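You operate a simulated robot arm through the tools that you are given. There is no shell and no other tool.

Carry out the task below with a simulated robot arm. There is one attempt and no reset: what you move stays moved.

## Task
Close the split packet and tape it shut.
Fine: fold its flap over, stick the tape strip across the seam, smooth the bubbles out with the felt pad, stand the pad back. What is to be rubbed or washed off counts as gone when no trace of it is left.

It is judged by the outcome, as a careful person would: the job done as asked, and still so three seconds after it is handed in. It fails if anything else is knocked over, pushed out of place, dropped, spilled or broken. Flat cloth is picked up by pressing the open fingertips on it (5 to 10 N) and closing them slowly along it; thin cloth reads only 2 to 8 mm in the jaws.

## Robot
A 7-joint arm with a two-finger parallel gripper on a trunk, on a base that drives. Base frame: it is fixed to the floor where the robot stands at the start and does not move with it; the origin is under the middle of the robot, x ahead of it, y to its left, z up. Readings come in cm, rad, newtons and seconds.
Its first joint turns from -2.897 to 2.897 rad. Places, roughly: felt pad (6x6x5 cm) [340, -210, 80]; label [350, -225, 75]; lined paper [325, -200, 75]; packet [375, -200, 75]; press lever [360, -220, 90]; tape strip [350, -225, 75]. Payload 3.43 kg.
The tool frame sits at the grasp point between the pads (the TCP): z along the fingers, y along the line on which they close. The tips reach 3 cm beyond it. The gripper opens to 9.4 cm. The fingers are 2.8 cm wide and 1 cm thick; the gripper's body (5 by 9.6 cm) begins 5.5 cm behind the TCP.
Orientation is told as [roll, pitch, yaw] about the base's x, y, z axes, in that order, counted from this pose: with the fingers straight down and closing along the base's y, the tool's x points along the base's -x, its y along +y and its z along -z.

## Interface
- The arm moves only by the tool move_arm. Its argument "moves" is one flat list of numbers, 6 for each row, row after row: the shift along the base's x, y, z in units of 30 mm (1.0 is 30 mm), then the turn, a rotation vector about the base's x, y, z in units of 8 degrees (1.0 is 8 degrees). In form: [dx, dy, dz, ax, ay, az, dx, dy, dz, ax, ay, az, ...]. A call has 1 to 20 rows; each row shifts and turns the commanded pose from where the row before left it. "claw" is the gripper command, from -1 (fully open) to 1 (shut), values between in proportion, set as the call begins (left out, the last holds). A call with a number of a shift or a turn outside -1 to 1 is refused whole. Each row takes 0.2 s and may step no farther than 5 cm and 0.15 rad from the row before; otherwise, or with a gripper value out of range, the whole call is refused. A pose out of reach is approached as far as the arm can. The call stops where the force on the tool passes 40 N (or 10 N more than at its start, if that is more) or the arm is blocked; 0.2 s more then pass. Each finger travels about 4.5 cm/s and halts on what it meets, pressing with about 39 N; the grip force reading is that of the motor and also rises with nothing between the fingers. The clock runs only during rows and for 0.2 s after the last one: add rows that do not move to give the fingers time. The reply holds the time, the measured pose of the TCP, the force on the tool along the base axes, the opening and the grip force, in the units named above and with some noise, with the torque about the TCP (base axes, N m) and any sound that the robot's microphone picked up.
- Cameras (640 x 400 px; columns grow to the right, rows downward): "scene" is now at [50.1, 16.54, 132.89]; the picture's right is [-0.36, -0.93, 0.00], its down [-0.75, 0.29, -0.59] and it looks along [0.55, -0.21, -0.81] (base axes); focal length 214 px, centre (320, 200). "wrist" rides on the gripper at [7.6, 1.4, -10.3] in the tool frame; the picture's right is [-0.18, 0.98, 0.00], its down [-0.75, -0.14, -0.64] and it looks along [-0.63, -0.12, 0.77] (tool axes); focal length 243 px, centre (320, 200).
- camera(camera): a new picture of that camera. The clock stands still meanwhile.
- move_column(by): slides the trunk up (or, below 0, down) by that many cm; the arm and the scene camera ride with it, the base frame stays. It gives what a move gives, with no picture.
- steer(legs): drives the robot by 1 to 6 legs, each [ahead, left, turn to the left] in cm, cm and rad, along the robot's own axes; the way and the turn of a leg run together, so that a leg with both is an arc; at most 150 cm and 3.142 rad a leg. The arm and the cameras ride along, it lands a little off, and it stops where it bumps. It gives what a move gives.
- aim_head(pan, tilt): turns the head with the scene camera to pan (to the left, within 1.798 rad either way) and tilt (down, from -0.506 to 1.204), counted from straight ahead of the robot. It gives what a move gives.
- locate(camera, pixels): there is no depth. For up to 12 entries [column, row, z] of the newest picture of that camera ("zoom" is the newest enlarged one), the place [x, y] in the base frame at which the ray of that pixel passes the height z, good to about 0.2 cm, but the place of the scene camera against the robot may be out by one fixed shift of up to 1.8 cm in any direction. The clock stands still meanwhile.
- zoom(camera, box): a new picture of the part [left, top, right, bottom] of that camera's present view, enlarged. The clock stands still meanwhile.
- job_done(): hands the job in; it is judged then, once.

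Leave the gripper open and the arm clear of the work at the hand-in unless told otherwise.

The tools are called after "Emit:" by a JSON object that holds its "name" and its "arguments". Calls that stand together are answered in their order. move_arm: Moves the arm, as the interface text tells. Its arguments: {"type":"object","properties":{"moves":{"type":"array","items":{"type":"number"}},"claw":{"type":"number"}},"required":["moves"]} The other tools are called the same way: move_column (by) slides the trunk up or down; steer (legs) drives the base; aim_head (pan, tilt) turns the head that bears the scene camera; camera (camera) takes a picture; locate (camera, pixels) gives the place at which the rays of pixels pass given heights; zoom (camera, box) takes an enlarged picture of a part of a camera's view; job_done () hands the job in.

At the start:

```text
time: 0.0
eef_pos: [65.26, -6.02, 101.41]
ee_rot: [-0.006, 0.0, 0.0]
ft_force: [-0.2, 0.3, 0.0]
moment: [0.0, 0.0, -0.03]
opening: 9.38
grip_force: 0.1
trunk travel left (down, up): [-42.0, 19.0]
robot x, y, heading: [-0.44, 0.05, 0.003]
head pan, tilt: [-0.37, 0.937]
```

scene: 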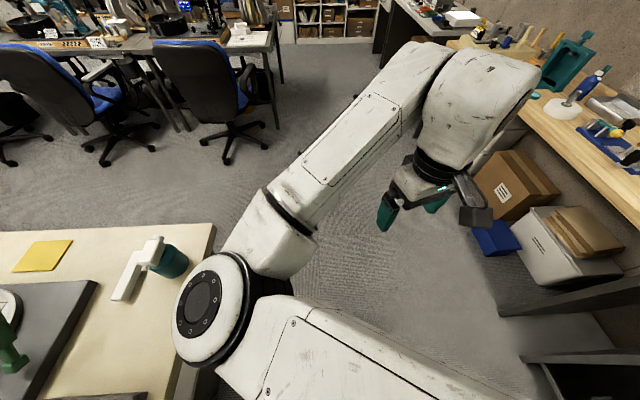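
wrist: 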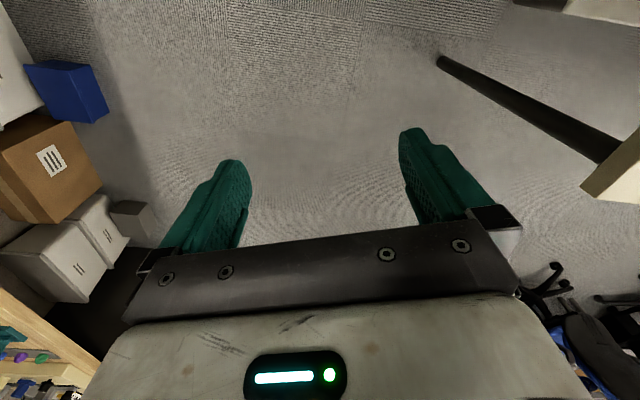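

The arm hangs over open floor. The work is about 4 m away at [350, -215], so I'll raise the head toward it to see the way.

Emit:
{"name": "aim_head", "arguments": {"pan": -0.5, "tilt": 0.3}}

Emit:
{"name": "camera", "arguments": {"camera": "scene"}}

```text
time: 1.0
eef_pos: [65.21, -6.18, 101.55]
ee_rot: [-0.005, 0.0, 0.0]
ft_force: [1.2, 0.0, 0.6]
moment: [-0.02, 0.0, -0.01]
opening: 9.39
grip_force: 0.0
trunk travel left (down, up): [-42.0, 19.0]
robot x, y, heading: [0.23, 0.0, 0.002]
head pan, tilt: [-0.499, 0.3]
```

```text
taken
```

scene: 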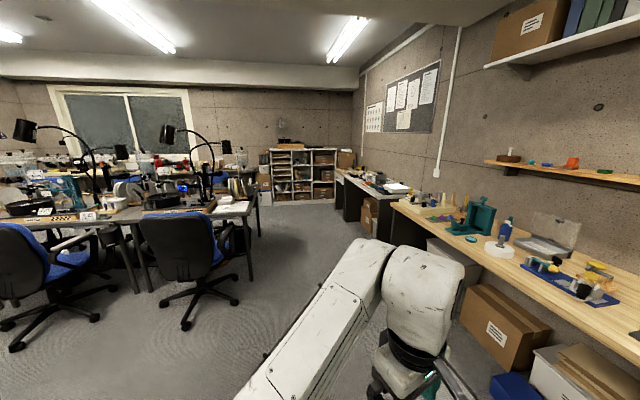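

The head now shows a bench along the right wall. I'll zoom in on the far tables around (370,190) and locate points there at z=75.

Emit:
{"name": "zoom", "arguments": {"camera": "scene", "box": [240, 130, 480, 280]}}

Emit:
{"name": "locate", "arguments": {"camera": "scene", "pixels": [[340, 172, 75], [385, 188, 75], [410, 205, 75], [470, 235, 75], [395, 190, 75], [320, 200, 0], [300, 250, 0], [330, 240, 0], [250, 250, 0], [260, 320, 0]]}}

```text
2.67 times, centred on (360, 205) of scene
```

zoom: 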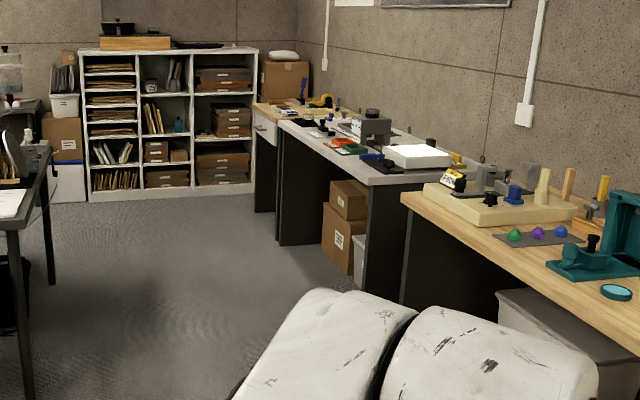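

```text
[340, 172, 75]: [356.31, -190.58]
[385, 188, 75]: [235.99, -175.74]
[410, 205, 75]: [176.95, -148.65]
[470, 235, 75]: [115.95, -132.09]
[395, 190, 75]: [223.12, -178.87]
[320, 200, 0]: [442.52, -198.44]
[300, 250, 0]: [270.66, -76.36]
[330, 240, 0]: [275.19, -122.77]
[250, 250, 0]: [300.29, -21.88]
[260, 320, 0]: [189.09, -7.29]
```

I'll locate points on the far benches in the enlarged picture to find which one carries the work.

Emit:
{"name": "locate", "arguments": {"camera": "zoom", "pixels": [[255, 112, 75], [280, 122, 75], [310, 108, 75], [340, 105, 75], [320, 135, 75], [370, 183, 75], [345, 125, 75], [270, 125, 75], [365, 290, 0], [280, 245, 0], [255, 210, 0], [400, 200, 75]]}}

```text
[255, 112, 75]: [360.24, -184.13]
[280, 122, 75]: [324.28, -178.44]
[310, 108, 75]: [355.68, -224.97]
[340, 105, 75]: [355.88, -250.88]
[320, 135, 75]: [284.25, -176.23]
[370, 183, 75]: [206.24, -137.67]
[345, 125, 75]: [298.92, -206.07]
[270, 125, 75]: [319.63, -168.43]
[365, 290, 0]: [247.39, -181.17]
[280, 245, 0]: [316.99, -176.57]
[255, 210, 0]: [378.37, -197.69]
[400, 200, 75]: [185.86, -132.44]
```

I'll check floor points for the chairs, desk legs and bench fronts to choose a safe route.

Emit:
{"name": "locate", "arguments": {"camera": "scene", "pixels": [[188, 328, 0], [238, 305, 0], [250, 280, 0], [140, 292, 0], [100, 320, 0], [258, 235, 0], [15, 350, 0], [340, 235, 0], [462, 320, 0], [275, 205, 0], [355, 205, 0], [345, 222, 0]]}}

Emit:
{"name": "aim_head", "arguments": {"pan": -0.3, "tilt": 0.6}}

Emit:
{"name": "camera", "arguments": {"camera": "scene"}}

```text
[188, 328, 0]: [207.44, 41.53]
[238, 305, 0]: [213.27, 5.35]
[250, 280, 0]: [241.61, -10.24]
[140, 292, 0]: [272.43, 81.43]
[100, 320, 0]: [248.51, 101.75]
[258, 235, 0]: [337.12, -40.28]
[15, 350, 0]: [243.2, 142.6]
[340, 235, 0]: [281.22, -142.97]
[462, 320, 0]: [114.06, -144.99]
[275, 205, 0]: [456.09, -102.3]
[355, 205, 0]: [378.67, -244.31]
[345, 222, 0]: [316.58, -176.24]
```

```text
time: 1.8
eef_pos: [65.25, -6.0, 101.46]
ee_rot: [-0.006, 0.001, -0.001]
ft_force: [0.1, -0.2, -0.4]
moment: [0.01, 0.0, 0.01]
opening: 9.39
grip_force: 0.1
trunk travel left (down, up): [-42.0, 19.0]
robot x, y, heading: [-0.25, -0.02, 0.002]
head pan, tilt: [-0.3, 0.6]
```

```text
taken
```

scene: 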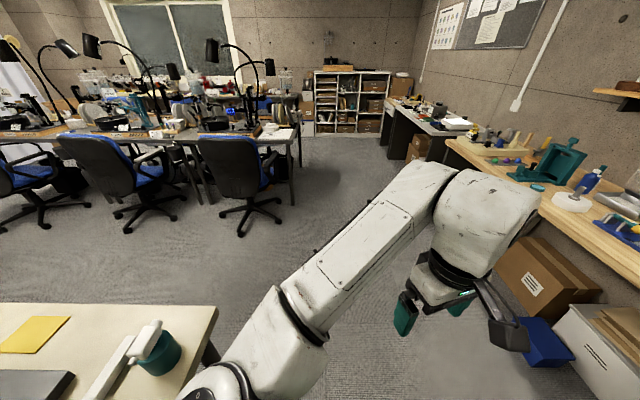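

I'll locate the corner of the near table (217,308), the near bench edge, and the desk corner before driving.

Emit:
{"name": "locate", "arguments": {"camera": "scene", "pixels": [[217, 308, 75], [0, 303, 75], [640, 278, 75], [447, 145, 75], [500, 290, 0], [278, 225, 0], [300, 140, 75], [293, 205, 0], [520, 370, 0], [388, 160, 0]]}}

```text
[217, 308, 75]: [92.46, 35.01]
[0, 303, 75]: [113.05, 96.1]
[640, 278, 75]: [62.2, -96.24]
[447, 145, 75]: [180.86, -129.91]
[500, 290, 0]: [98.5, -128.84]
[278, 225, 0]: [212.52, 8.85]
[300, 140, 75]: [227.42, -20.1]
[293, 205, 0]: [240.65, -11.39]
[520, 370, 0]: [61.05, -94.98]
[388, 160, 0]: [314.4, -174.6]
```

The room is turned by about -0.3 rad from the base frame, and the benches' front edge runs along that line. I'll turn -0.3, drive up the aisle about 350 cm, stopping short of the shelves, and then check.

Emit:
{"name": "steer", "arguments": {"legs": [[0, 0, -0.3], [150, 0, 0], [100, 0, 0], [90, 0, 0]]}}

Emit:
{"name": "aim_head", "arguments": {"pan": -0.9, "tilt": 0.6}}

Emit:
{"name": "camera", "arguments": {"camera": "scene"}}

```text
time: 19.3
eef_pos: [385.9, -122.77, 101.41]
ee_rot: [-0.006, -0.002, -0.288]
ft_force: [-0.5, -0.1, 0.0]
moment: [0.03, 0.02, 0.03]
opening: 9.42
grip_force: 0.1
trunk travel left (down, up): [-42.0, 19.0]
robot x, y, heading: [325.01, -98.39, -0.294]
head pan, tilt: [-0.3, 0.6]
```

```text
time: 20.3
eef_pos: [385.82, -122.76, 101.45]
ee_rot: [-0.007, 0.0, -0.291]
ft_force: [0.2, 0.0, -0.3]
moment: [-0.02, -0.03, 0.04]
opening: 9.39
grip_force: 0.0
trunk travel left (down, up): [-42.0, 19.0]
robot x, y, heading: [324.81, -98.05, -0.293]
head pan, tilt: [-0.901, 0.6]
```

```text
taken
```

scene: 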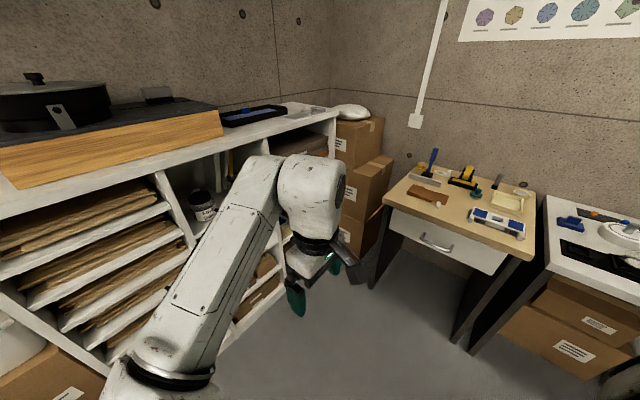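

The small wooden desk in the corner holds the work. I'll zoom in and locate its corners and items.

Emit:
{"name": "zoom", "arguments": {"camera": "scene", "box": [370, 130, 550, 242]}}

Emit:
{"name": "locate", "arguments": {"camera": "scene", "pixels": [[384, 202, 75], [513, 250, 75], [534, 192, 75], [432, 155, 75], [430, 197, 75], [495, 218, 75], [508, 200, 75], [463, 175, 75], [425, 180, 75], [235, 340, 0], [372, 283, 0], [470, 350, 0]]}}

```text
3.56 times, centred on (460, 186) of scene
```

zoom: 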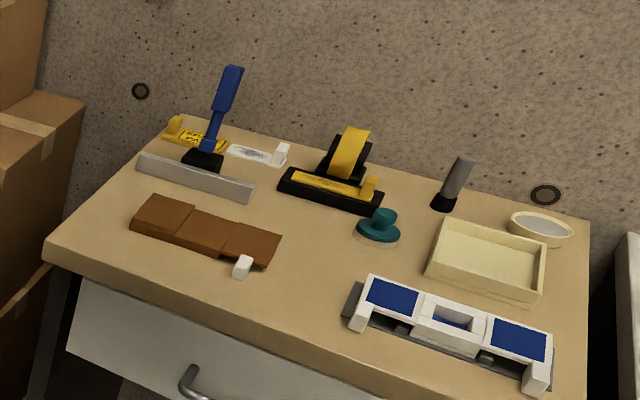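

```text
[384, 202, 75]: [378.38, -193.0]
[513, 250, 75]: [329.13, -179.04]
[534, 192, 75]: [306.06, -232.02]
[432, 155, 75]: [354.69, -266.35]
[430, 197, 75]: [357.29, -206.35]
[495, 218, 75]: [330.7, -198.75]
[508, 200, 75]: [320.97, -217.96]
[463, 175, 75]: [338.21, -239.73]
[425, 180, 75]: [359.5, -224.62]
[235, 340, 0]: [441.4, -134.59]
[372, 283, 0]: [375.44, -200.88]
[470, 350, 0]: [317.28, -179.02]
```

The desk front runs from (378,-193) to (329,-179). I'll raise the trunk for clearance, turn to face the desk, and drive up to about 40 cm from its edge.

Emit:
{"name": "move_column", "arguments": {"by": 18}}

Emit:
{"name": "steer", "arguments": {"legs": [[0, 0, -1.571], [0, 53, 0]]}}

Emit:
{"name": "aim_head", "arguments": {"pan": 0, "tilt": 0.7}}

Emit:
{"name": "camera", "arguments": {"camera": "scene"}}

```text
time: 22.3
eef_pos: [385.88, -122.66, 119.37]
ee_rot: [-0.005, 0.001, -0.289]
ft_force: [0.2, -0.8, 0.5]
moment: [-0.03, -0.01, 0.0]
opening: 9.41
grip_force: 0.1
trunk travel left (down, up): [-60.0, 1.0]
robot x, y, heading: [324.81, -98.3, -0.289]
head pan, tilt: [-0.901, 0.6]
```

```text
time: 29.2
eef_pos: [352.41, -174.26, 119.46]
ee_rot: [-0.005, 0.001, -1.855]
ft_force: [0.0, 0.5, -0.5]
moment: [-0.01, 0.02, -0.02]
opening: 9.4
grip_force: 0.0
trunk travel left (down, up): [-60.0, 1.0]
robot x, y, heading: [376.64, -113.28, -1.855]
head pan, tilt: [-0.901, 0.6]
```

```text
time: 30.4
eef_pos: [352.22, -174.22, 119.57]
ee_rot: [-0.005, 0.0, -1.853]
ft_force: [-0.9, 1.3, -0.3]
moment: [-0.03, 0.01, 0.01]
opening: 9.4
grip_force: 0.0
trunk travel left (down, up): [-60.0, 1.0]
robot x, y, heading: [376.55, -113.33, -1.855]
head pan, tilt: [0.0, 0.7]
```

```text
taken
```

scene: 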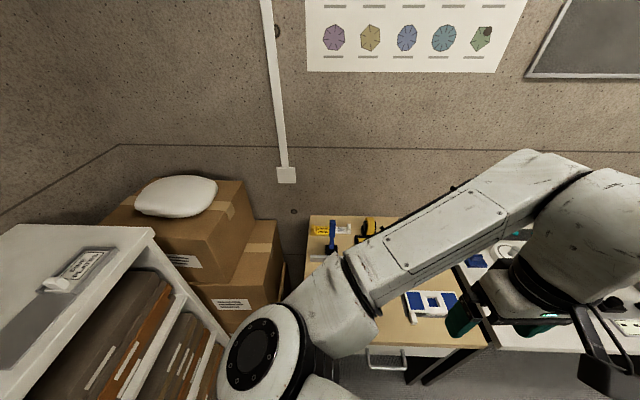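

The arm partly hides the desk from this camera. I'll drive 32 cm ahead, with the hand staying high at z≈119, then look again with the wrist camera.

Emit:
{"name": "steer", "arguments": {"legs": [[32, 0, 0]]}}

Emit:
{"name": "aim_head", "arguments": {"pan": -0.3, "tilt": 1.1}}

Emit:
{"name": "camera", "arguments": {"camera": "scene"}}

Emit:
{"name": "camera", "arguments": {"camera": "wrist"}}

```text
time: 32.6
eef_pos: [343.49, -205.05, 119.54]
ee_rot: [-0.005, 0.0, -1.852]
ft_force: [0.7, 0.2, -0.6]
moment: [0.01, 0.02, -0.02]
opening: 9.43
grip_force: 0.0
trunk travel left (down, up): [-60.0, 1.0]
robot x, y, heading: [367.62, -144.13, -1.857]
head pan, tilt: [0.0, 0.7]
```

```text
time: 33.4
eef_pos: [343.44, -205.0, 119.46]
ee_rot: [-0.006, -0.001, -1.854]
ft_force: [1.0, -0.2, 0.1]
moment: [0.0, -0.02, 0.0]
opening: 9.4
grip_force: 0.0
trunk travel left (down, up): [-60.0, 1.0]
robot x, y, heading: [367.8, -143.86, -1.851]
head pan, tilt: [-0.3, 1.1]
```

```text
taken
```

scene: 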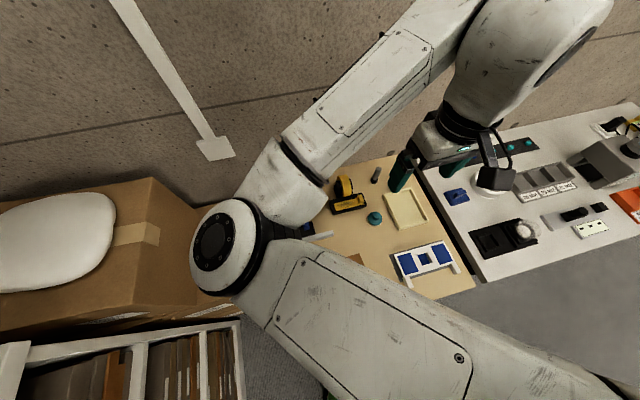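

```text
taken
```

wrist: 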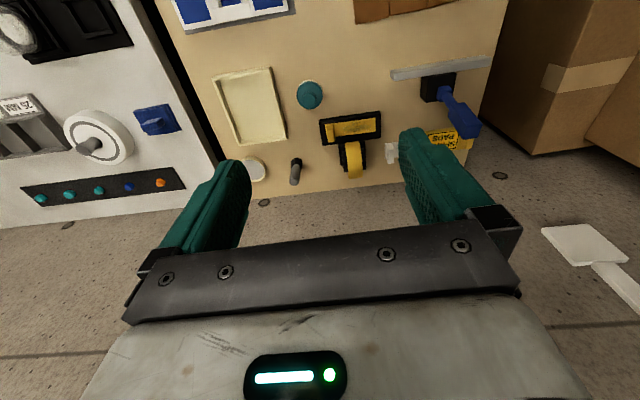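

The wrist view shows the desk with the packet cut off at the top edge (370–455, 10). I'll draw the hand 18 cm back toward the robot to see the entire desk.

Emit:
{"name": "move_arm", "arguments": {"moves": [0.28, 0.96, 0, 0, 0, 0, 0.28, 0.96, 0, 0, 0, 0, 0.28, 0.96, 0, 0, 0, 0, 0.28, 0.96, 0, 0, 0, 0, 0.28, 0.96, 0, 0, 0, 0, 0.28, 0.96, 0, 0, 0, 0]}}

Emit:
{"name": "camera", "arguments": {"camera": "wrist"}}

Emit:
{"name": "camera", "arguments": {"camera": "scene"}}

```text
time: 34.8
eef_pos: [345.78, -192.85, 119.62]
ee_rot: [-0.003, 0.001, -1.853]
ft_force: [0.1, 0.8, 0.1]
moment: [0.02, 0.02, 0.0]
opening: 9.4
grip_force: 0.1
out of reach, approached as far as the arm can: row 5, 6
trunk travel left (down, up): [-60.0, 1.0]
robot x, y, heading: [367.84, -144.04, -1.857]
head pan, tilt: [-0.3, 1.1]
```

```text
taken
```

wrist: 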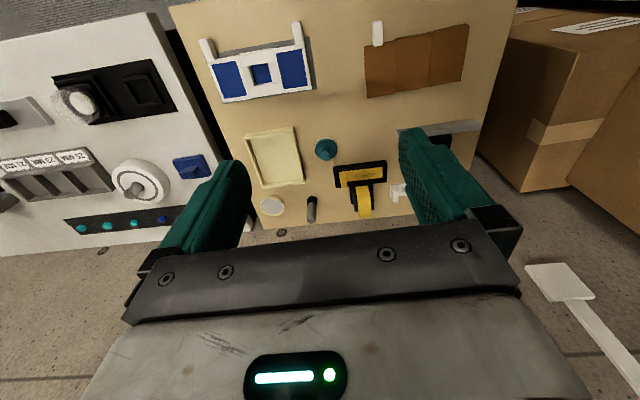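

```text
taken
```

scene: 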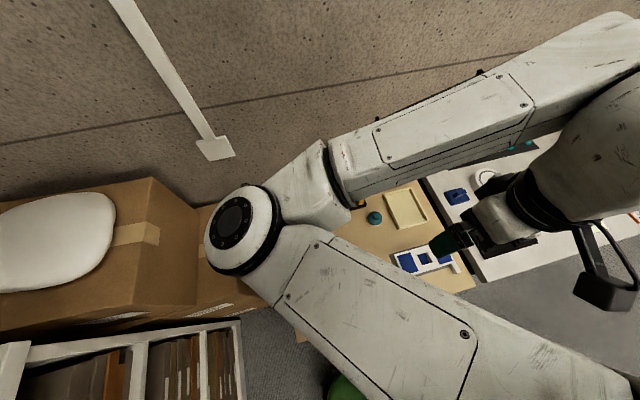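

Now the whole desk is in the wrist view. I'll enlarge it for detail.

Emit:
{"name": "zoom", "arguments": {"camera": "wrist", "box": [200, 10, 360, 110]}}

Emit:
{"name": "zoom", "arguments": {"camera": "wrist", "box": [350, 10, 510, 110]}}

Emit:
{"name": "zoom", "arguments": {"camera": "wrist", "box": [240, 120, 420, 232]}}

```text
4.00 times, centred on (280, 60) of wrist
```

zoom: 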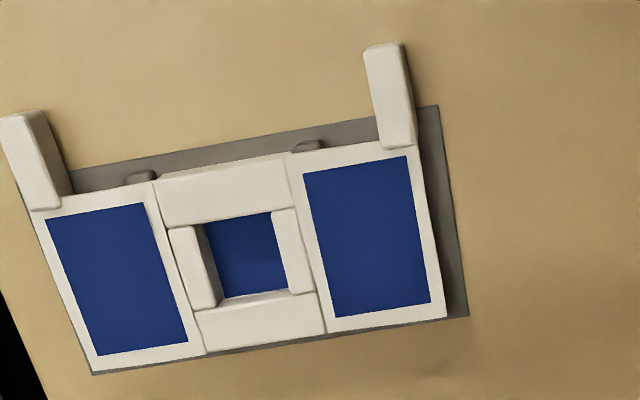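

```text
4.00 times, centred on (430, 60) of wrist
```

zoom: 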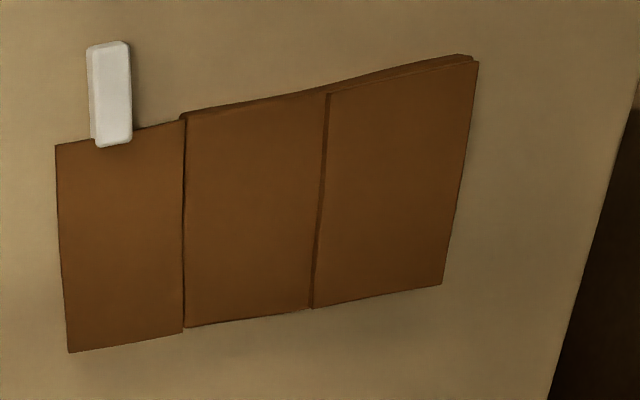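

```text
3.56 times, centred on (330, 176) of wrist
```

zoom: 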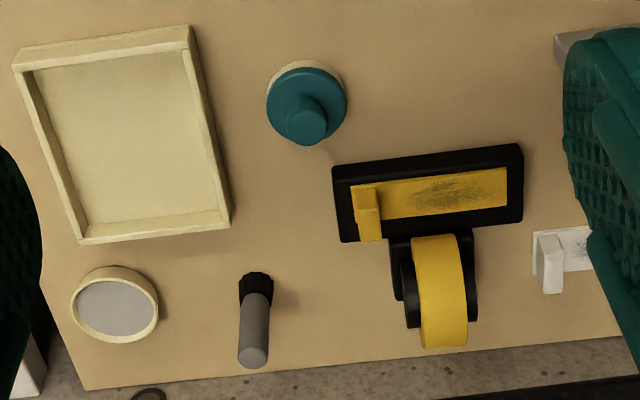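

I see: the brown packet with a thin left panel bearing a white tab (flap), the yellow strip with a raised grip tab on the black dispenser, the teal knobbed felt pad, and a white label. I'll locate their positions.

Emit:
{"name": "locate", "arguments": {"camera": "wrist", "pixels": [[364, 46, 75], [367, 97, 75], [396, 40, 75], [396, 92, 75], [432, 33, 75], [428, 86, 75], [469, 24, 75], [461, 81, 75], [377, 30, 76], [379, 45, 76], [325, 150, 75], [516, 8, 75]]}}

Emit:
{"name": "locate", "arguments": {"camera": "zoom", "pixels": [[308, 70, 75], [312, 122, 80], [335, 240, 75], [522, 222, 75], [520, 145, 77], [333, 170, 77], [368, 232, 78], [510, 205, 77], [505, 168, 77], [370, 195, 80], [545, 260, 78], [590, 240, 75]]}}

```text
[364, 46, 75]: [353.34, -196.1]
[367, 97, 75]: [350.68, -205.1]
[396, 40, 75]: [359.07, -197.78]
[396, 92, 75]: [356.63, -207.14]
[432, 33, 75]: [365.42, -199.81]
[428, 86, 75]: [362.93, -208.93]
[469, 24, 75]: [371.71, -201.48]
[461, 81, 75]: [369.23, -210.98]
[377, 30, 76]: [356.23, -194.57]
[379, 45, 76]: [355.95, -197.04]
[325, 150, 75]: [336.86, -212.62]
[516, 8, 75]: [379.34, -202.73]
```

```text
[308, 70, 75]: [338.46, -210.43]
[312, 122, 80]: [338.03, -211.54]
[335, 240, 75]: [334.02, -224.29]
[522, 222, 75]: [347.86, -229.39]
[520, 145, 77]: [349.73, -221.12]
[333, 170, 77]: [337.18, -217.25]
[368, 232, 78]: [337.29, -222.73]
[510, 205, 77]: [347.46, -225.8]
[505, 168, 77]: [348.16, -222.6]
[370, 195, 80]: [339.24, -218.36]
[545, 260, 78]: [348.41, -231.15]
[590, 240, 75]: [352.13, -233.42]
```

I need closer views. First I'll check the elbow against the boxes and shelf on the left, using pixel rays at several heights.

Emit:
{"name": "locate", "arguments": {"camera": "scene", "pixels": [[235, 232, 130], [235, 232, 120], [235, 232, 110], [150, 178, 100], [200, 208, 100], [195, 300, 100], [240, 320, 100], [0, 342, 110], [240, 320, 110], [0, 342, 120]]}}

Emit:
{"name": "aim_head", "arguments": {"pan": 0.3, "tilt": 0.9}}

Emit:
{"name": "camera", "arguments": {"camera": "scene"}}

```text
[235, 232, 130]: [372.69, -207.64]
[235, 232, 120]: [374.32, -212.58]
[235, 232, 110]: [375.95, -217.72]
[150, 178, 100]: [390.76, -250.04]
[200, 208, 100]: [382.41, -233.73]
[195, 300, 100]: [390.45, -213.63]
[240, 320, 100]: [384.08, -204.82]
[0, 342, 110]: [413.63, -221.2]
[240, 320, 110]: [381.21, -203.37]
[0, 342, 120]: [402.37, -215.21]
```

```text
time: 35.8
eef_pos: [345.67, -192.81, 119.61]
ee_rot: [-0.002, 0.002, -1.854]
ft_force: [0.6, 0.4, 0.2]
moment: [0.01, -0.01, 0.0]
opening: 9.4
grip_force: 0.1
trunk travel left (down, up): [-60.0, 1.0]
robot x, y, heading: [367.61, -143.77, -1.852]
head pan, tilt: [0.3, 0.901]
```

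```text
taken
```

scene: 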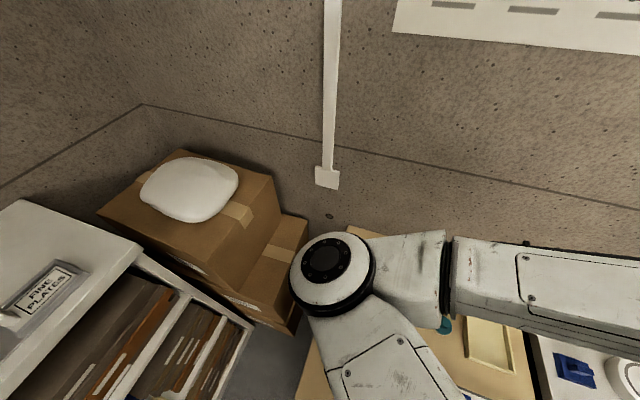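

The elbow hangs over the left end of the desk, near the boxes. I'll keep the trunk high and lower the hand by the arm alone, watching for reach.

Emit:
{"name": "move_arm", "arguments": {"moves": [0, 0, -1, 0, 0, 0, 0, 0, -1, 0, 0, 0, 0, 0, -1, 0, 0, 0, 0, 0, -1, 0, 0, 0, 0, 0, -1, 0, 0, 0, 0, 0, -1, 0, 0, 0, 0, 0, -1, 0, 0, 0]}}

Emit:
{"name": "camera", "arguments": {"camera": "wrist"}}

Emit:
{"name": "camera", "arguments": {"camera": "scene"}}

```text
time: 37.4
eef_pos: [345.72, -192.72, 98.59]
ee_rot: [-0.006, 0.001, -1.855]
ft_force: [-0.4, 0.0, 0.3]
moment: [0.01, 0.0, 0.03]
opening: 9.42
grip_force: 0.0
trunk travel left (down, up): [-60.0, 1.0]
robot x, y, heading: [367.38, -143.86, -1.854]
head pan, tilt: [0.3, 0.901]
```

```text
taken
```

wrist: 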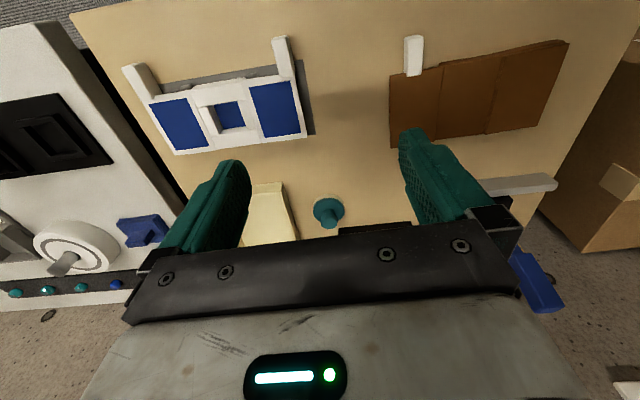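

```text
taken
```

scene: 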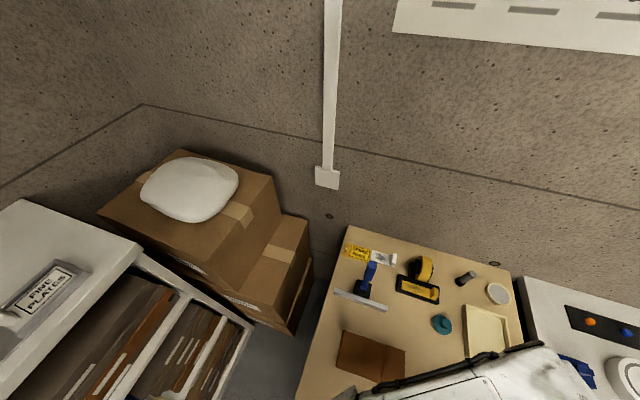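

Now the scene camera sees the desk freely. I'll enlarge both views.

Emit:
{"name": "aim_head", "arguments": {"pan": 0.0, "tilt": 1.15}}

Emit:
{"name": "camera", "arguments": {"camera": "scene"}}

Emit:
{"name": "zoom", "arguments": {"camera": "wrist", "box": [370, 20, 590, 158]}}

```text
time: 38.2
eef_pos: [345.64, -192.81, 98.63]
ee_rot: [-0.005, -0.001, -1.853]
ft_force: [-0.6, -0.7, -0.3]
moment: [-0.01, 0.0, 0.03]
opening: 9.37
grip_force: 0.1
trunk travel left (down, up): [-60.0, 1.0]
robot x, y, heading: [367.6, -144.0, -1.852]
head pan, tilt: [0.0, 1.15]
```

```text
taken
```

scene: 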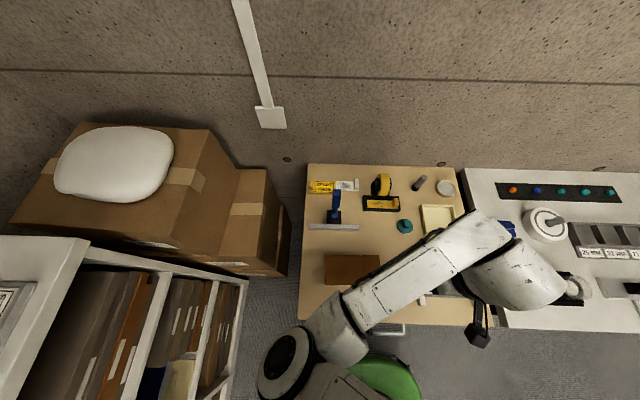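

```text
2.90 times, centred on (480, 89) of wrist
```

zoom: 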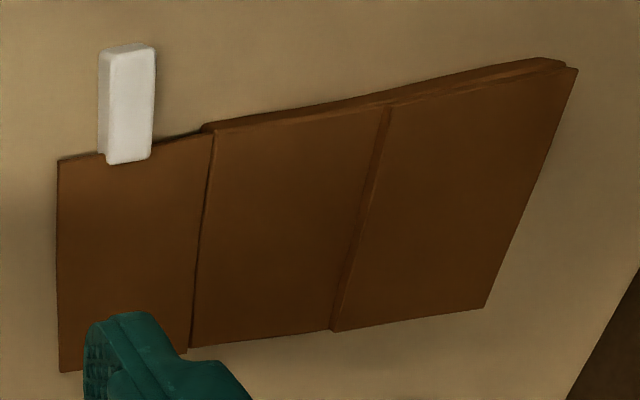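

I'll enlarge the scene view on the desk items.

Emit:
{"name": "zoom", "arguments": {"camera": "scene", "box": [295, 160, 475, 272]}}

Emit:
{"name": "zoom", "arguments": {"camera": "scene", "box": [300, 170, 420, 245]}}

Emit:
{"name": "zoom", "arguments": {"camera": "scene", "box": [310, 235, 400, 291]}}

```text
3.56 times, centred on (385, 216) of scene
```

zoom: 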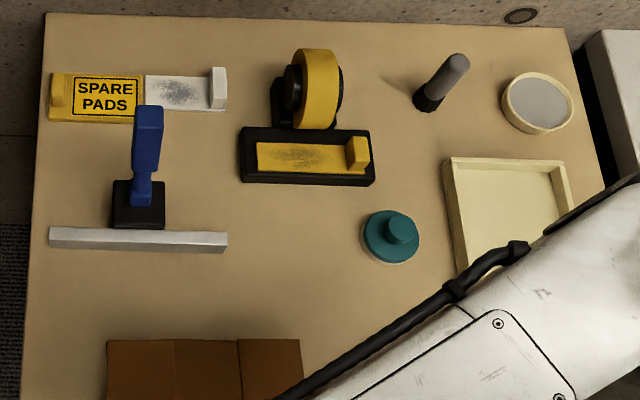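

```text
5.33 times, centred on (360, 208) of scene
```

zoom: 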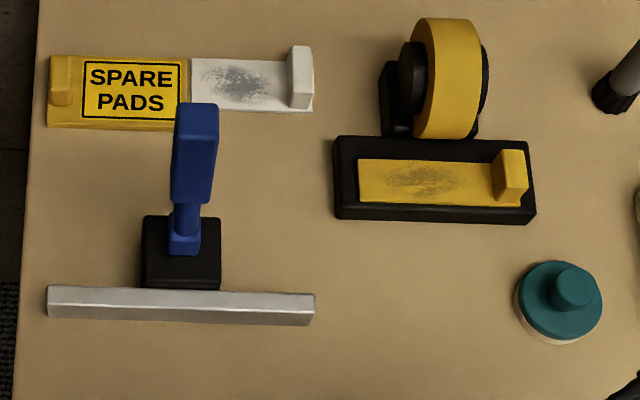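

```text
7.11 times, centred on (355, 263) of scene
```

zoom: 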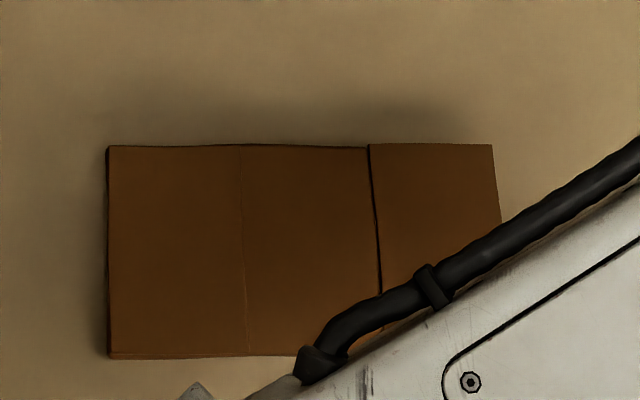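

The strip's raised grip tab is at its right end, and the flap's grip tab lies at the packet's near edge. I'll locate the flap tab and the packet lines precisely in the present wrist picture.

Emit:
{"name": "camera", "arguments": {"camera": "wrist"}}

Emit:
{"name": "locate", "arguments": {"camera": "wrist", "pixels": [[407.8, 37.9, 77], [423.3, 36.5, 77], [406.8, 76, 77], [421.6, 74.3, 77], [403.7, 71.6, 75], [404, 37, 75], [389.5, 75.5, 75], [390.5, 147.5, 75], [443, 66.5, 75], [434, 141, 75], [503, 57, 76], [484, 133.5, 76]]}}

```text
taken
```

wrist: 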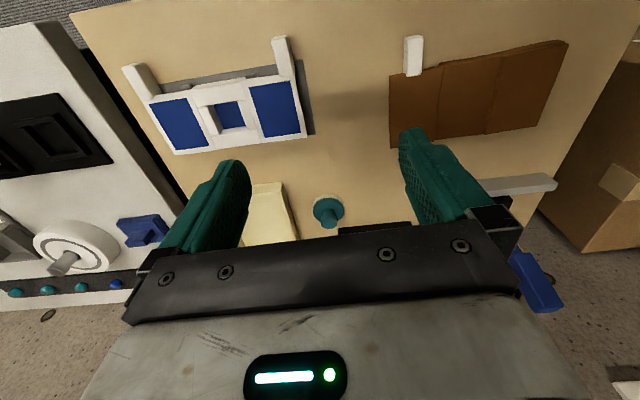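

```text
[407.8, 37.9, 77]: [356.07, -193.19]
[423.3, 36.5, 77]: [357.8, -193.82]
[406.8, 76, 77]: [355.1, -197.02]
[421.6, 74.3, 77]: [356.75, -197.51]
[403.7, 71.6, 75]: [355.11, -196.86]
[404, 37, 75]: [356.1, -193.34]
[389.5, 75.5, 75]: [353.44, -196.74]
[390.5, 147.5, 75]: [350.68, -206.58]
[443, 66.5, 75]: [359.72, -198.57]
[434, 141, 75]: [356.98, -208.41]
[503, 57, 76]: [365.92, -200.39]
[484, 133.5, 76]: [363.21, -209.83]
```

The tab is about 1.7 x 4 cm and sticks out toward me beyond the flap's near edge, and the hinge runs away from me. I'll grip the tab with a forward-pitched hand and roll the hand about that hinge line. That needs more distance, so I'll back off 18 cm.

Emit:
{"name": "steer", "arguments": {"legs": [[-18, 0, 0]]}}

```text
time: 39.8
eef_pos: [350.77, -175.17, 98.52]
ee_rot: [-0.006, 0.0, -1.855]
ft_force: [-0.5, 0.3, 0.1]
moment: [-0.01, 0.0, -0.02]
opening: 9.4
grip_force: 0.1
trunk travel left (down, up): [-60.0, 1.0]
robot x, y, heading: [372.39, -126.8, -1.859]
head pan, tilt: [0.0, 1.15]
```

Now, in the air, I'll pitch the fingers 48° forward while moving over toward the tab, staying at z≈98.

Emit:
{"name": "move_arm", "arguments": {"moves": [0.352, -0.972, 0, -0.96, 0.281, 0, 0.352, -0.972, 0, -0.96, 0.281, 0, 0.352, -0.972, 0, -0.96, 0.281, 0, 0.352, -0.972, 0, -0.96, 0.281, 0, 0.352, -0.972, 0, -0.96, 0.281, 0, 0.352, -0.972, 0, -0.96, 0.281, 0]}}

Emit:
{"name": "camera", "arguments": {"camera": "wrist"}}

Emit:
{"name": "camera", "arguments": {"camera": "scene"}}

```text
time: 41.1
eef_pos: [357.04, -192.78, 98.49]
ee_rot: [-0.005, -0.841, -1.857]
ft_force: [0.6, 0.1, 0.9]
moment: [-0.01, 0.0, 0.03]
opening: 9.39
grip_force: 0.1
trunk travel left (down, up): [-60.0, 1.0]
robot x, y, heading: [372.89, -126.57, -1.853]
head pan, tilt: [0.0, 1.15]
```

```text
taken
```

wrist: 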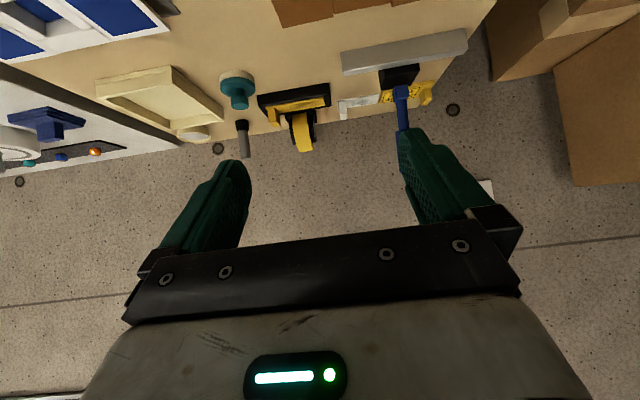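

```text
taken
```

scene: 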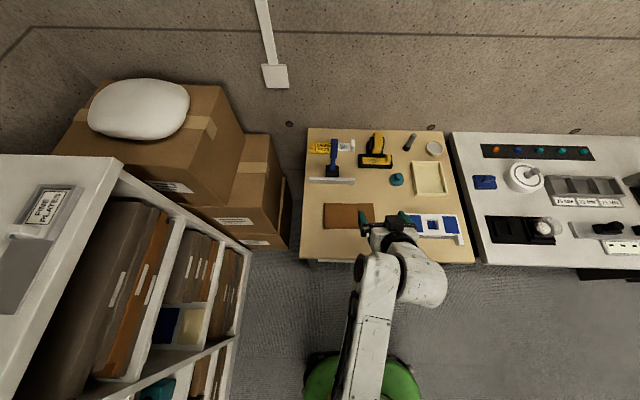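

The pitched pose works and the view is clear. Before touching the flap, I'll rehearse the roll in free air: 13 steps of 8° about the axis toward the robot.

Emit:
{"name": "move_arm", "arguments": {"moves": [0, 0, 0, 0.281, 0.96, 0, 0, 0, 0, 0.281, 0.96, 0, 0, 0, 0, 0.281, 0.96, 0, 0, 0, 0, 0.281, 0.96, 0, 0, 0, 0, 0.281, 0.96, 0, 0, 0, 0, 0.281, 0.96, 0, 0, 0, 0, 0.281, 0.96, 0, 0, 0, 0, 0.281, 0.96, 0, 0, 0, 0, 0.281, 0.96, 0, 0, 0, 0, 0.281, 0.96, 0, 0, 0, 0, 0.281, 0.96, 0, 0, 0, 0, 0.281, 0.96, 0, 0, 0, 0, 0.281, 0.96, 0]}}

Emit:
{"name": "camera", "arguments": {"camera": "scene"}}

Emit:
{"name": "camera", "arguments": {"camera": "wrist"}}

```text
time: 44.0
eef_pos: [357.09, -192.77, 98.53]
ee_rot: [-1.743, 0.185, -1.033]
ft_force: [0.6, 0.3, 0.0]
moment: [0.02, 0.0, -0.01]
opening: 9.45
grip_force: 0.1
trunk travel left (down, up): [-60.0, 1.0]
robot x, y, heading: [372.66, -126.54, -1.857]
head pan, tilt: [0.0, 1.15]
```

```text
taken
```

scene: 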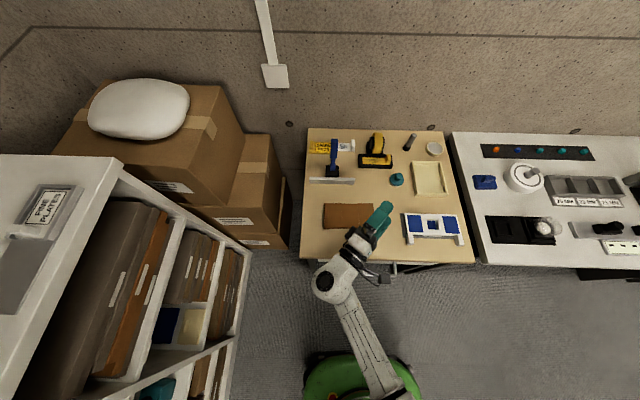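

```text
taken
```

wrist: 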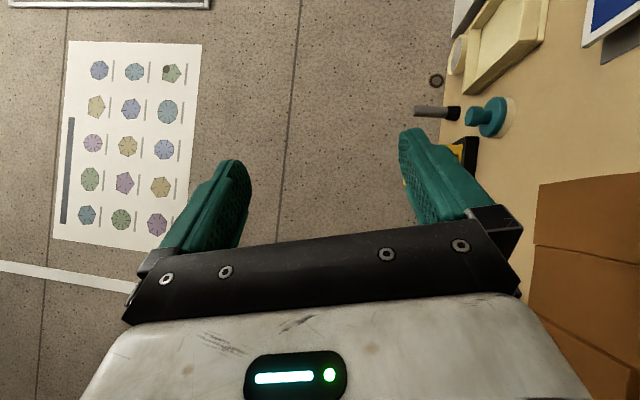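

The full 104° roll works in the air. I'll roll back the same way, then fine-tune over the tab.

Emit:
{"name": "move_arm", "arguments": {"moves": [0, 0, 0, -0.281, -0.96, 0, 0, 0, 0, -0.281, -0.96, 0, 0, 0, 0, -0.281, -0.96, 0, 0, 0, 0, -0.281, -0.96, 0, 0, 0, 0, -0.281, -0.96, 0, 0, 0, 0, -0.281, -0.96, 0, 0, 0, 0, -0.281, -0.96, 0, 0, 0, 0, -0.281, -0.96, 0, 0, 0, 0, -0.281, -0.96, 0, 0, 0, 0, -0.281, -0.96, 0, 0, 0, 0, -0.281, -0.96, 0, 0, 0, 0, -0.281, -0.96, 0, 0, 0, 0, -0.281, -0.96, 0]}}

Emit:
{"name": "camera", "arguments": {"camera": "scene"}}

Emit:
{"name": "zoom", "arguments": {"camera": "scene", "box": [300, 180, 420, 255]}}

```text
time: 46.8
eef_pos: [357.04, -192.8, 98.59]
ee_rot: [-0.002, -0.839, -1.859]
ft_force: [-0.2, -0.2, 0.5]
moment: [0.0, 0.01, -0.01]
opening: 9.37
grip_force: 0.1
trunk travel left (down, up): [-60.0, 1.0]
robot x, y, heading: [372.65, -126.33, -1.856]
head pan, tilt: [0.0, 1.15]
```

```text
taken
```

scene: 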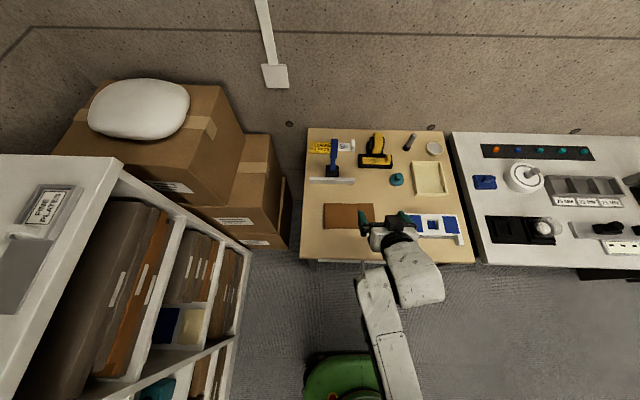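

```text
5.33 times, centred on (360, 218) of scene
```

zoom: 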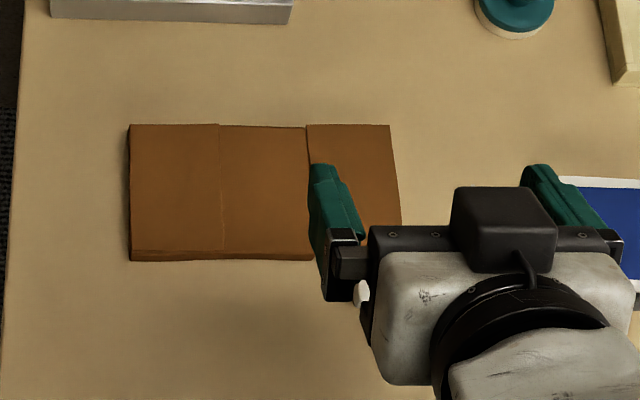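

The hand is back in its start pose. I'll narrow the fingers to about 4.4 cm and lower to z≈84 above the tab, then check in the wrist view.

Emit:
{"name": "move_arm", "arguments": {"moves": [0, 0, -1, 0, 0, 0, 0, 0, -1, 0, 0, 0, 0, 0, -1, 0, 0, 0, 0, 0, -1, 0, 0, 0, 0, 0, -0.85, 0, 0, 0], "claw": 0.06}}

Emit:
{"name": "camera", "arguments": {"camera": "wrist"}}

Emit:
{"name": "zoom", "arguments": {"camera": "scene", "box": [310, 190, 410, 252]}}

```text
time: 48.0
eef_pos: [357.05, -192.91, 84.1]
ee_rot: [-0.005, -0.84, -1.857]
ft_force: [-0.6, -0.1, 1.4]
moment: [-0.01, 0.02, 0.02]
opening: 4.42
grip_force: 0.0
trunk travel left (down, up): [-60.0, 1.0]
robot x, y, heading: [372.45, -126.87, -1.854]
head pan, tilt: [0.0, 1.15]
```

```text
taken
```

wrist: 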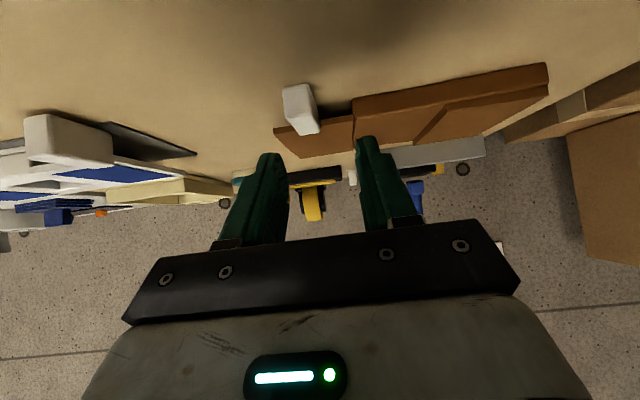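

```text
6.40 times, centred on (360, 221) of scene
```

zoom: 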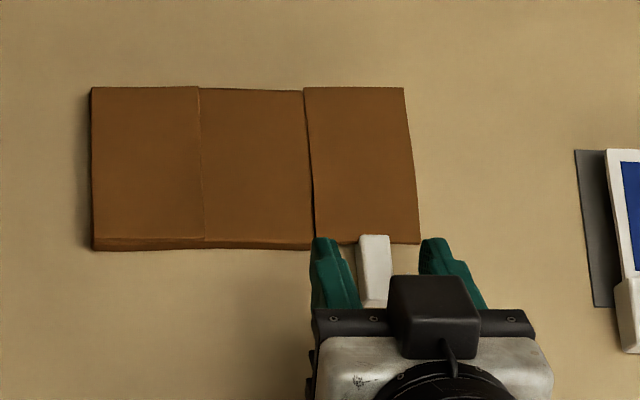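

The tab is between the fingers in both views, and slightly left of centre at (300,108) in the wrist view. I'll enlarge to measure its height and position.

Emit:
{"name": "zoom", "arguments": {"camera": "wrist", "box": [250, 50, 410, 150]}}

Emit:
{"name": "locate", "arguments": {"camera": "wrist", "pixels": [[284, 88, 77], [308, 84, 77], [319, 120, 77], [296, 128, 77], [284, 88, 76.5], [319, 120, 76.5], [298, 135, 75.5], [319, 131, 75.5], [275, 128, 75.2], [354, 117, 75.2], [300, 157, 75.2], [356, 103, 76]]}}

```text
4.00 times, centred on (330, 100) of wrist
```

zoom: 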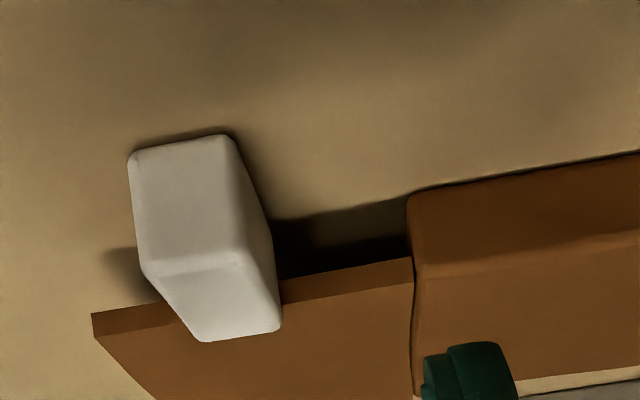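

```text
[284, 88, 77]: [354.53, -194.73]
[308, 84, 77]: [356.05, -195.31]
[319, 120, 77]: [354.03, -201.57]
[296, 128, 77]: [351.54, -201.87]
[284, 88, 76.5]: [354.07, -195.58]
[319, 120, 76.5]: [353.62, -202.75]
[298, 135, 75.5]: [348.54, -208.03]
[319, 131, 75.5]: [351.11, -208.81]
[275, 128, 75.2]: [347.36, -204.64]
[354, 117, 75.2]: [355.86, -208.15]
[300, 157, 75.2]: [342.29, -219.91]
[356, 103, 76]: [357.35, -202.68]
```

The two views give better heights. The desk top is at about z=78.2, the flap and middle panel tops at about 79.6, and the tab spans z 78.2–80 and is 1.5 cm wide. The tab sits 0.8 cm to the left of the gripper centre. I'll shift over and lower to z≈81.65.

Emit:
{"name": "move_arm", "arguments": {"moves": [-0.317, -0.133, 0, 0, 0, 0, 0, 0, -0.4, 0, 0, 0, 0, 0, -0.4, 0, 0, 0]}}

Emit:
{"name": "camera", "arguments": {"camera": "wrist"}}

Emit:
{"name": "zoom", "arguments": {"camera": "scene", "box": [310, 190, 410, 252]}}

```text
time: 48.8
eef_pos: [356.07, -193.2, 81.52]
ee_rot: [-0.007, -0.837, -1.854]
ft_force: [0.3, -0.3, 1.6]
moment: [-0.01, 0.01, -0.01]
opening: 4.43
grip_force: 0.1
trunk travel left (down, up): [-60.0, 1.0]
robot x, y, heading: [372.22, -126.41, -1.856]
head pan, tilt: [0.0, 1.15]
```

```text
taken
```

wrist: 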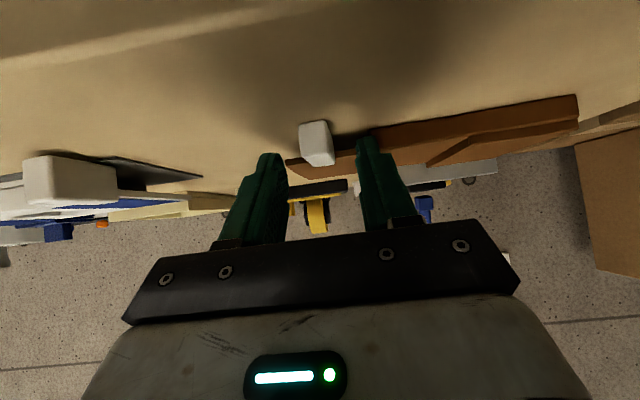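

```text
6.40 times, centred on (360, 221) of scene
```

zoom: 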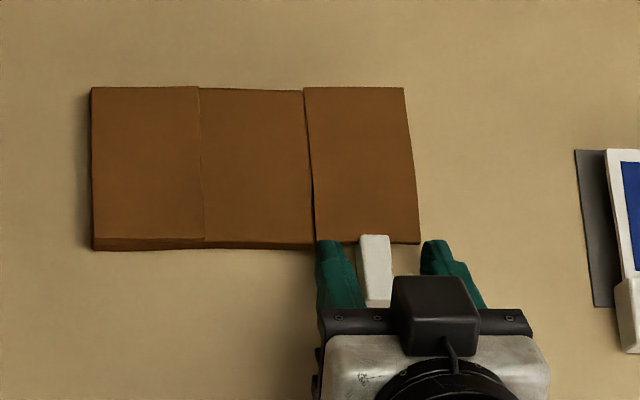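

The tab is centred between the fingertips and the finger corners are just above the desk. I'll close on it.

Emit:
{"name": "move_arm", "arguments": {"moves": [0, 0, 0, 0, 0, 0, 0, 0, 0, 0, 0, 0, 0, 0, 0, 0, 0, 0, 0, 0, 0, 0, 0, 0], "claw": 1}}

Emit:
{"name": "camera", "arguments": {"camera": "wrist"}}

Emit:
{"name": "zoom", "arguments": {"camera": "scene", "box": [310, 190, 410, 252]}}

```text
time: 49.8
eef_pos: [356.1, -193.2, 81.57]
ee_rot: [-0.004, -0.839, -1.853]
ft_force: [1.2, -0.4, 1.3]
moment: [-0.06, -0.05, 0.17]
opening: 1.38
grip_force: 38.6
trunk travel left (down, up): [-60.0, 1.0]
robot x, y, heading: [372.74, -126.43, -1.852]
head pan, tilt: [0.0, 1.15]
```

```text
taken
```

wrist: 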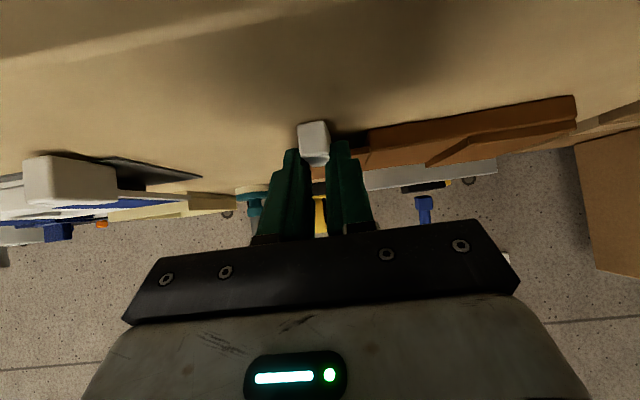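

```text
6.40 times, centred on (360, 221) of scene
```

zoom: 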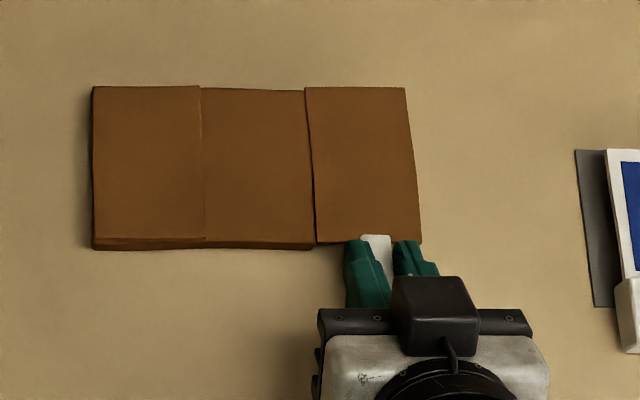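

The tab is held at 1.38 cm. Now I'll lift the flap along the arc about the hinge (u-z circle), first by 24°, and watch the forces.

Emit:
{"name": "move_arm", "arguments": {"moves": [0.0989, -0.029, 0.139, 0.281, 0.96, 0, 0.1164, -0.0341, 0.1235, 0.281, 0.96, 0, 0.1318, -0.0386, 0.1053, 0.281, 0.96, 0]}}

Emit:
{"name": "camera", "arguments": {"camera": "wrist"}}

Emit:
{"name": "zoom", "arguments": {"camera": "scene", "box": [310, 190, 410, 252]}}

```text
time: 50.5
eef_pos: [357.23, -193.46, 82.75]
ee_rot: [-0.594, -0.746, -1.429]
ft_force: [-1.7, 0.5, -0.3]
moment: [0.13, 0.02, -0.07]
opening: 1.41
grip_force: 38.8
trunk travel left (down, up): [-60.0, 1.0]
robot x, y, heading: [372.34, -126.74, -1.854]
head pan, tilt: [0.0, 1.15]
```

```text
taken
```

wrist: 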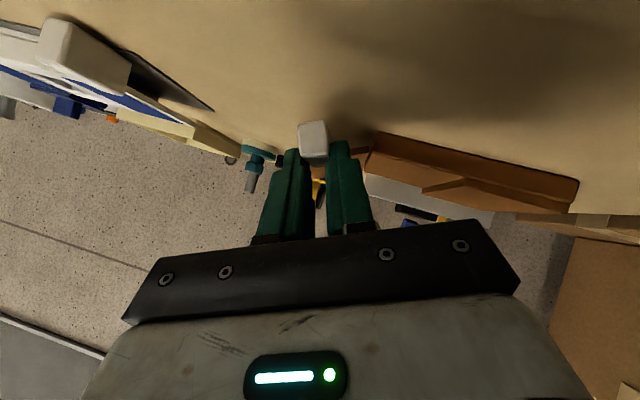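

```text
6.40 times, centred on (360, 221) of scene
```

zoom: 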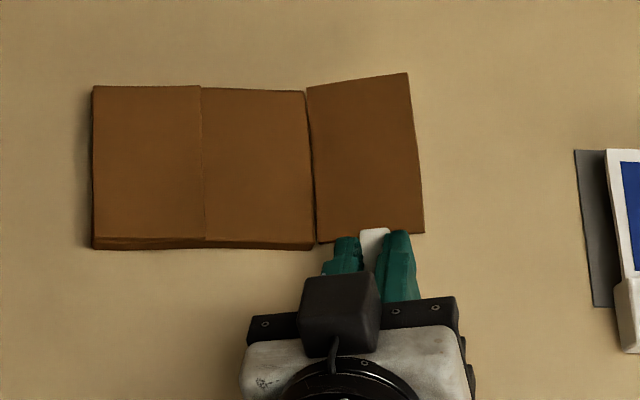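

The flap is lifting with little force (under 2 N). I'll continue the arc to 72°.

Emit:
{"name": "move_arm", "arguments": {"moves": [0.1446, -0.0424, 0.0853, 0.281, 0.96, 0, 0.1545, -0.0453, 0.0633, 0.281, 0.96, 0, 0.1615, -0.0473, 0.0404, 0.281, 0.96, 0, 0.1654, -0.0484, 0.0167, 0.281, 0.96, 0, 0.166, -0.0486, -0.0075, 0.281, 0.96, 0, 0.1635, -0.0479, -0.0315, 0.281, 0.96, 0]}}

Emit:
{"name": "camera", "arguments": {"camera": "wrist"}}

Emit:
{"name": "zoom", "arguments": {"camera": "scene", "box": [310, 190, 410, 252]}}

```text
time: 52.0
eef_pos: [360.04, -194.34, 83.15]
ee_rot: [-1.363, -0.229, -1.042]
ft_force: [-0.4, -0.4, 0.4]
moment: [0.11, -0.06, -0.03]
opening: 1.4
grip_force: 38.7
trunk travel left (down, up): [-60.0, 1.0]
robot x, y, heading: [373.07, -126.69, -1.852]
head pan, tilt: [0.0, 1.15]
```

```text
taken
```

wrist: 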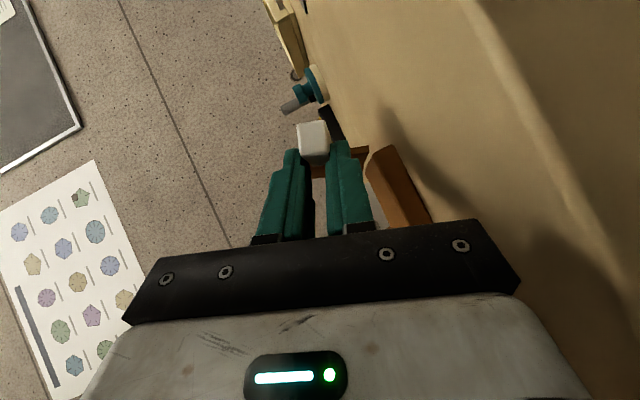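

```text
6.40 times, centred on (360, 221) of scene
```

zoom: 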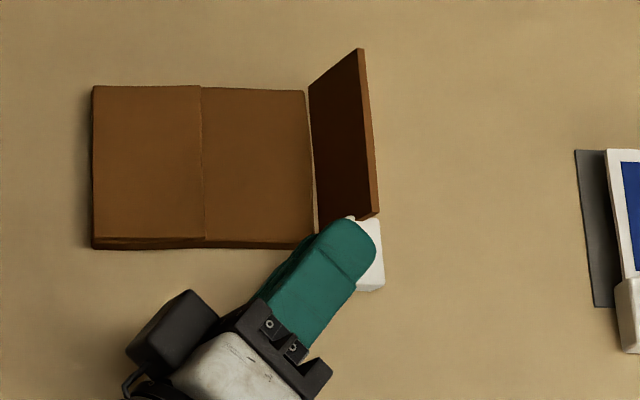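

The flap stands at about 72°. The hand body is getting near the desk, so I'll roll only one more step (to 80°). After that I'll keep the hand's tilt fixed and carry the tab along its arc, letting it pivot in the pads.

Emit:
{"name": "move_arm", "arguments": {"moves": [0.1575, -0.0461, -0.0549, 0.281, 0.96, 0, 0.1353, -0.0396, 0.0357, 0, 0, 0]}}

Emit:
{"name": "zoom", "arguments": {"camera": "scene", "box": [310, 190, 410, 252]}}

```text
time: 52.5
eef_pos: [361.0, -194.55, 83.18]
ee_rot: [-1.458, -0.127, -1.024]
ft_force: [-0.1, 1.1, -0.5]
moment: [0.09, -0.01, 0.02]
opening: 1.39
grip_force: 39.1
trunk travel left (down, up): [-60.0, 1.0]
robot x, y, heading: [372.37, -126.64, -1.855]
head pan, tilt: [0.0, 1.15]
```

```text
6.40 times, centred on (360, 221) of scene
```

zoom: 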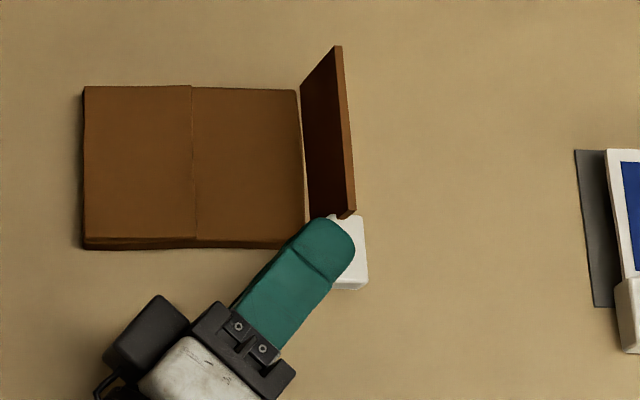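

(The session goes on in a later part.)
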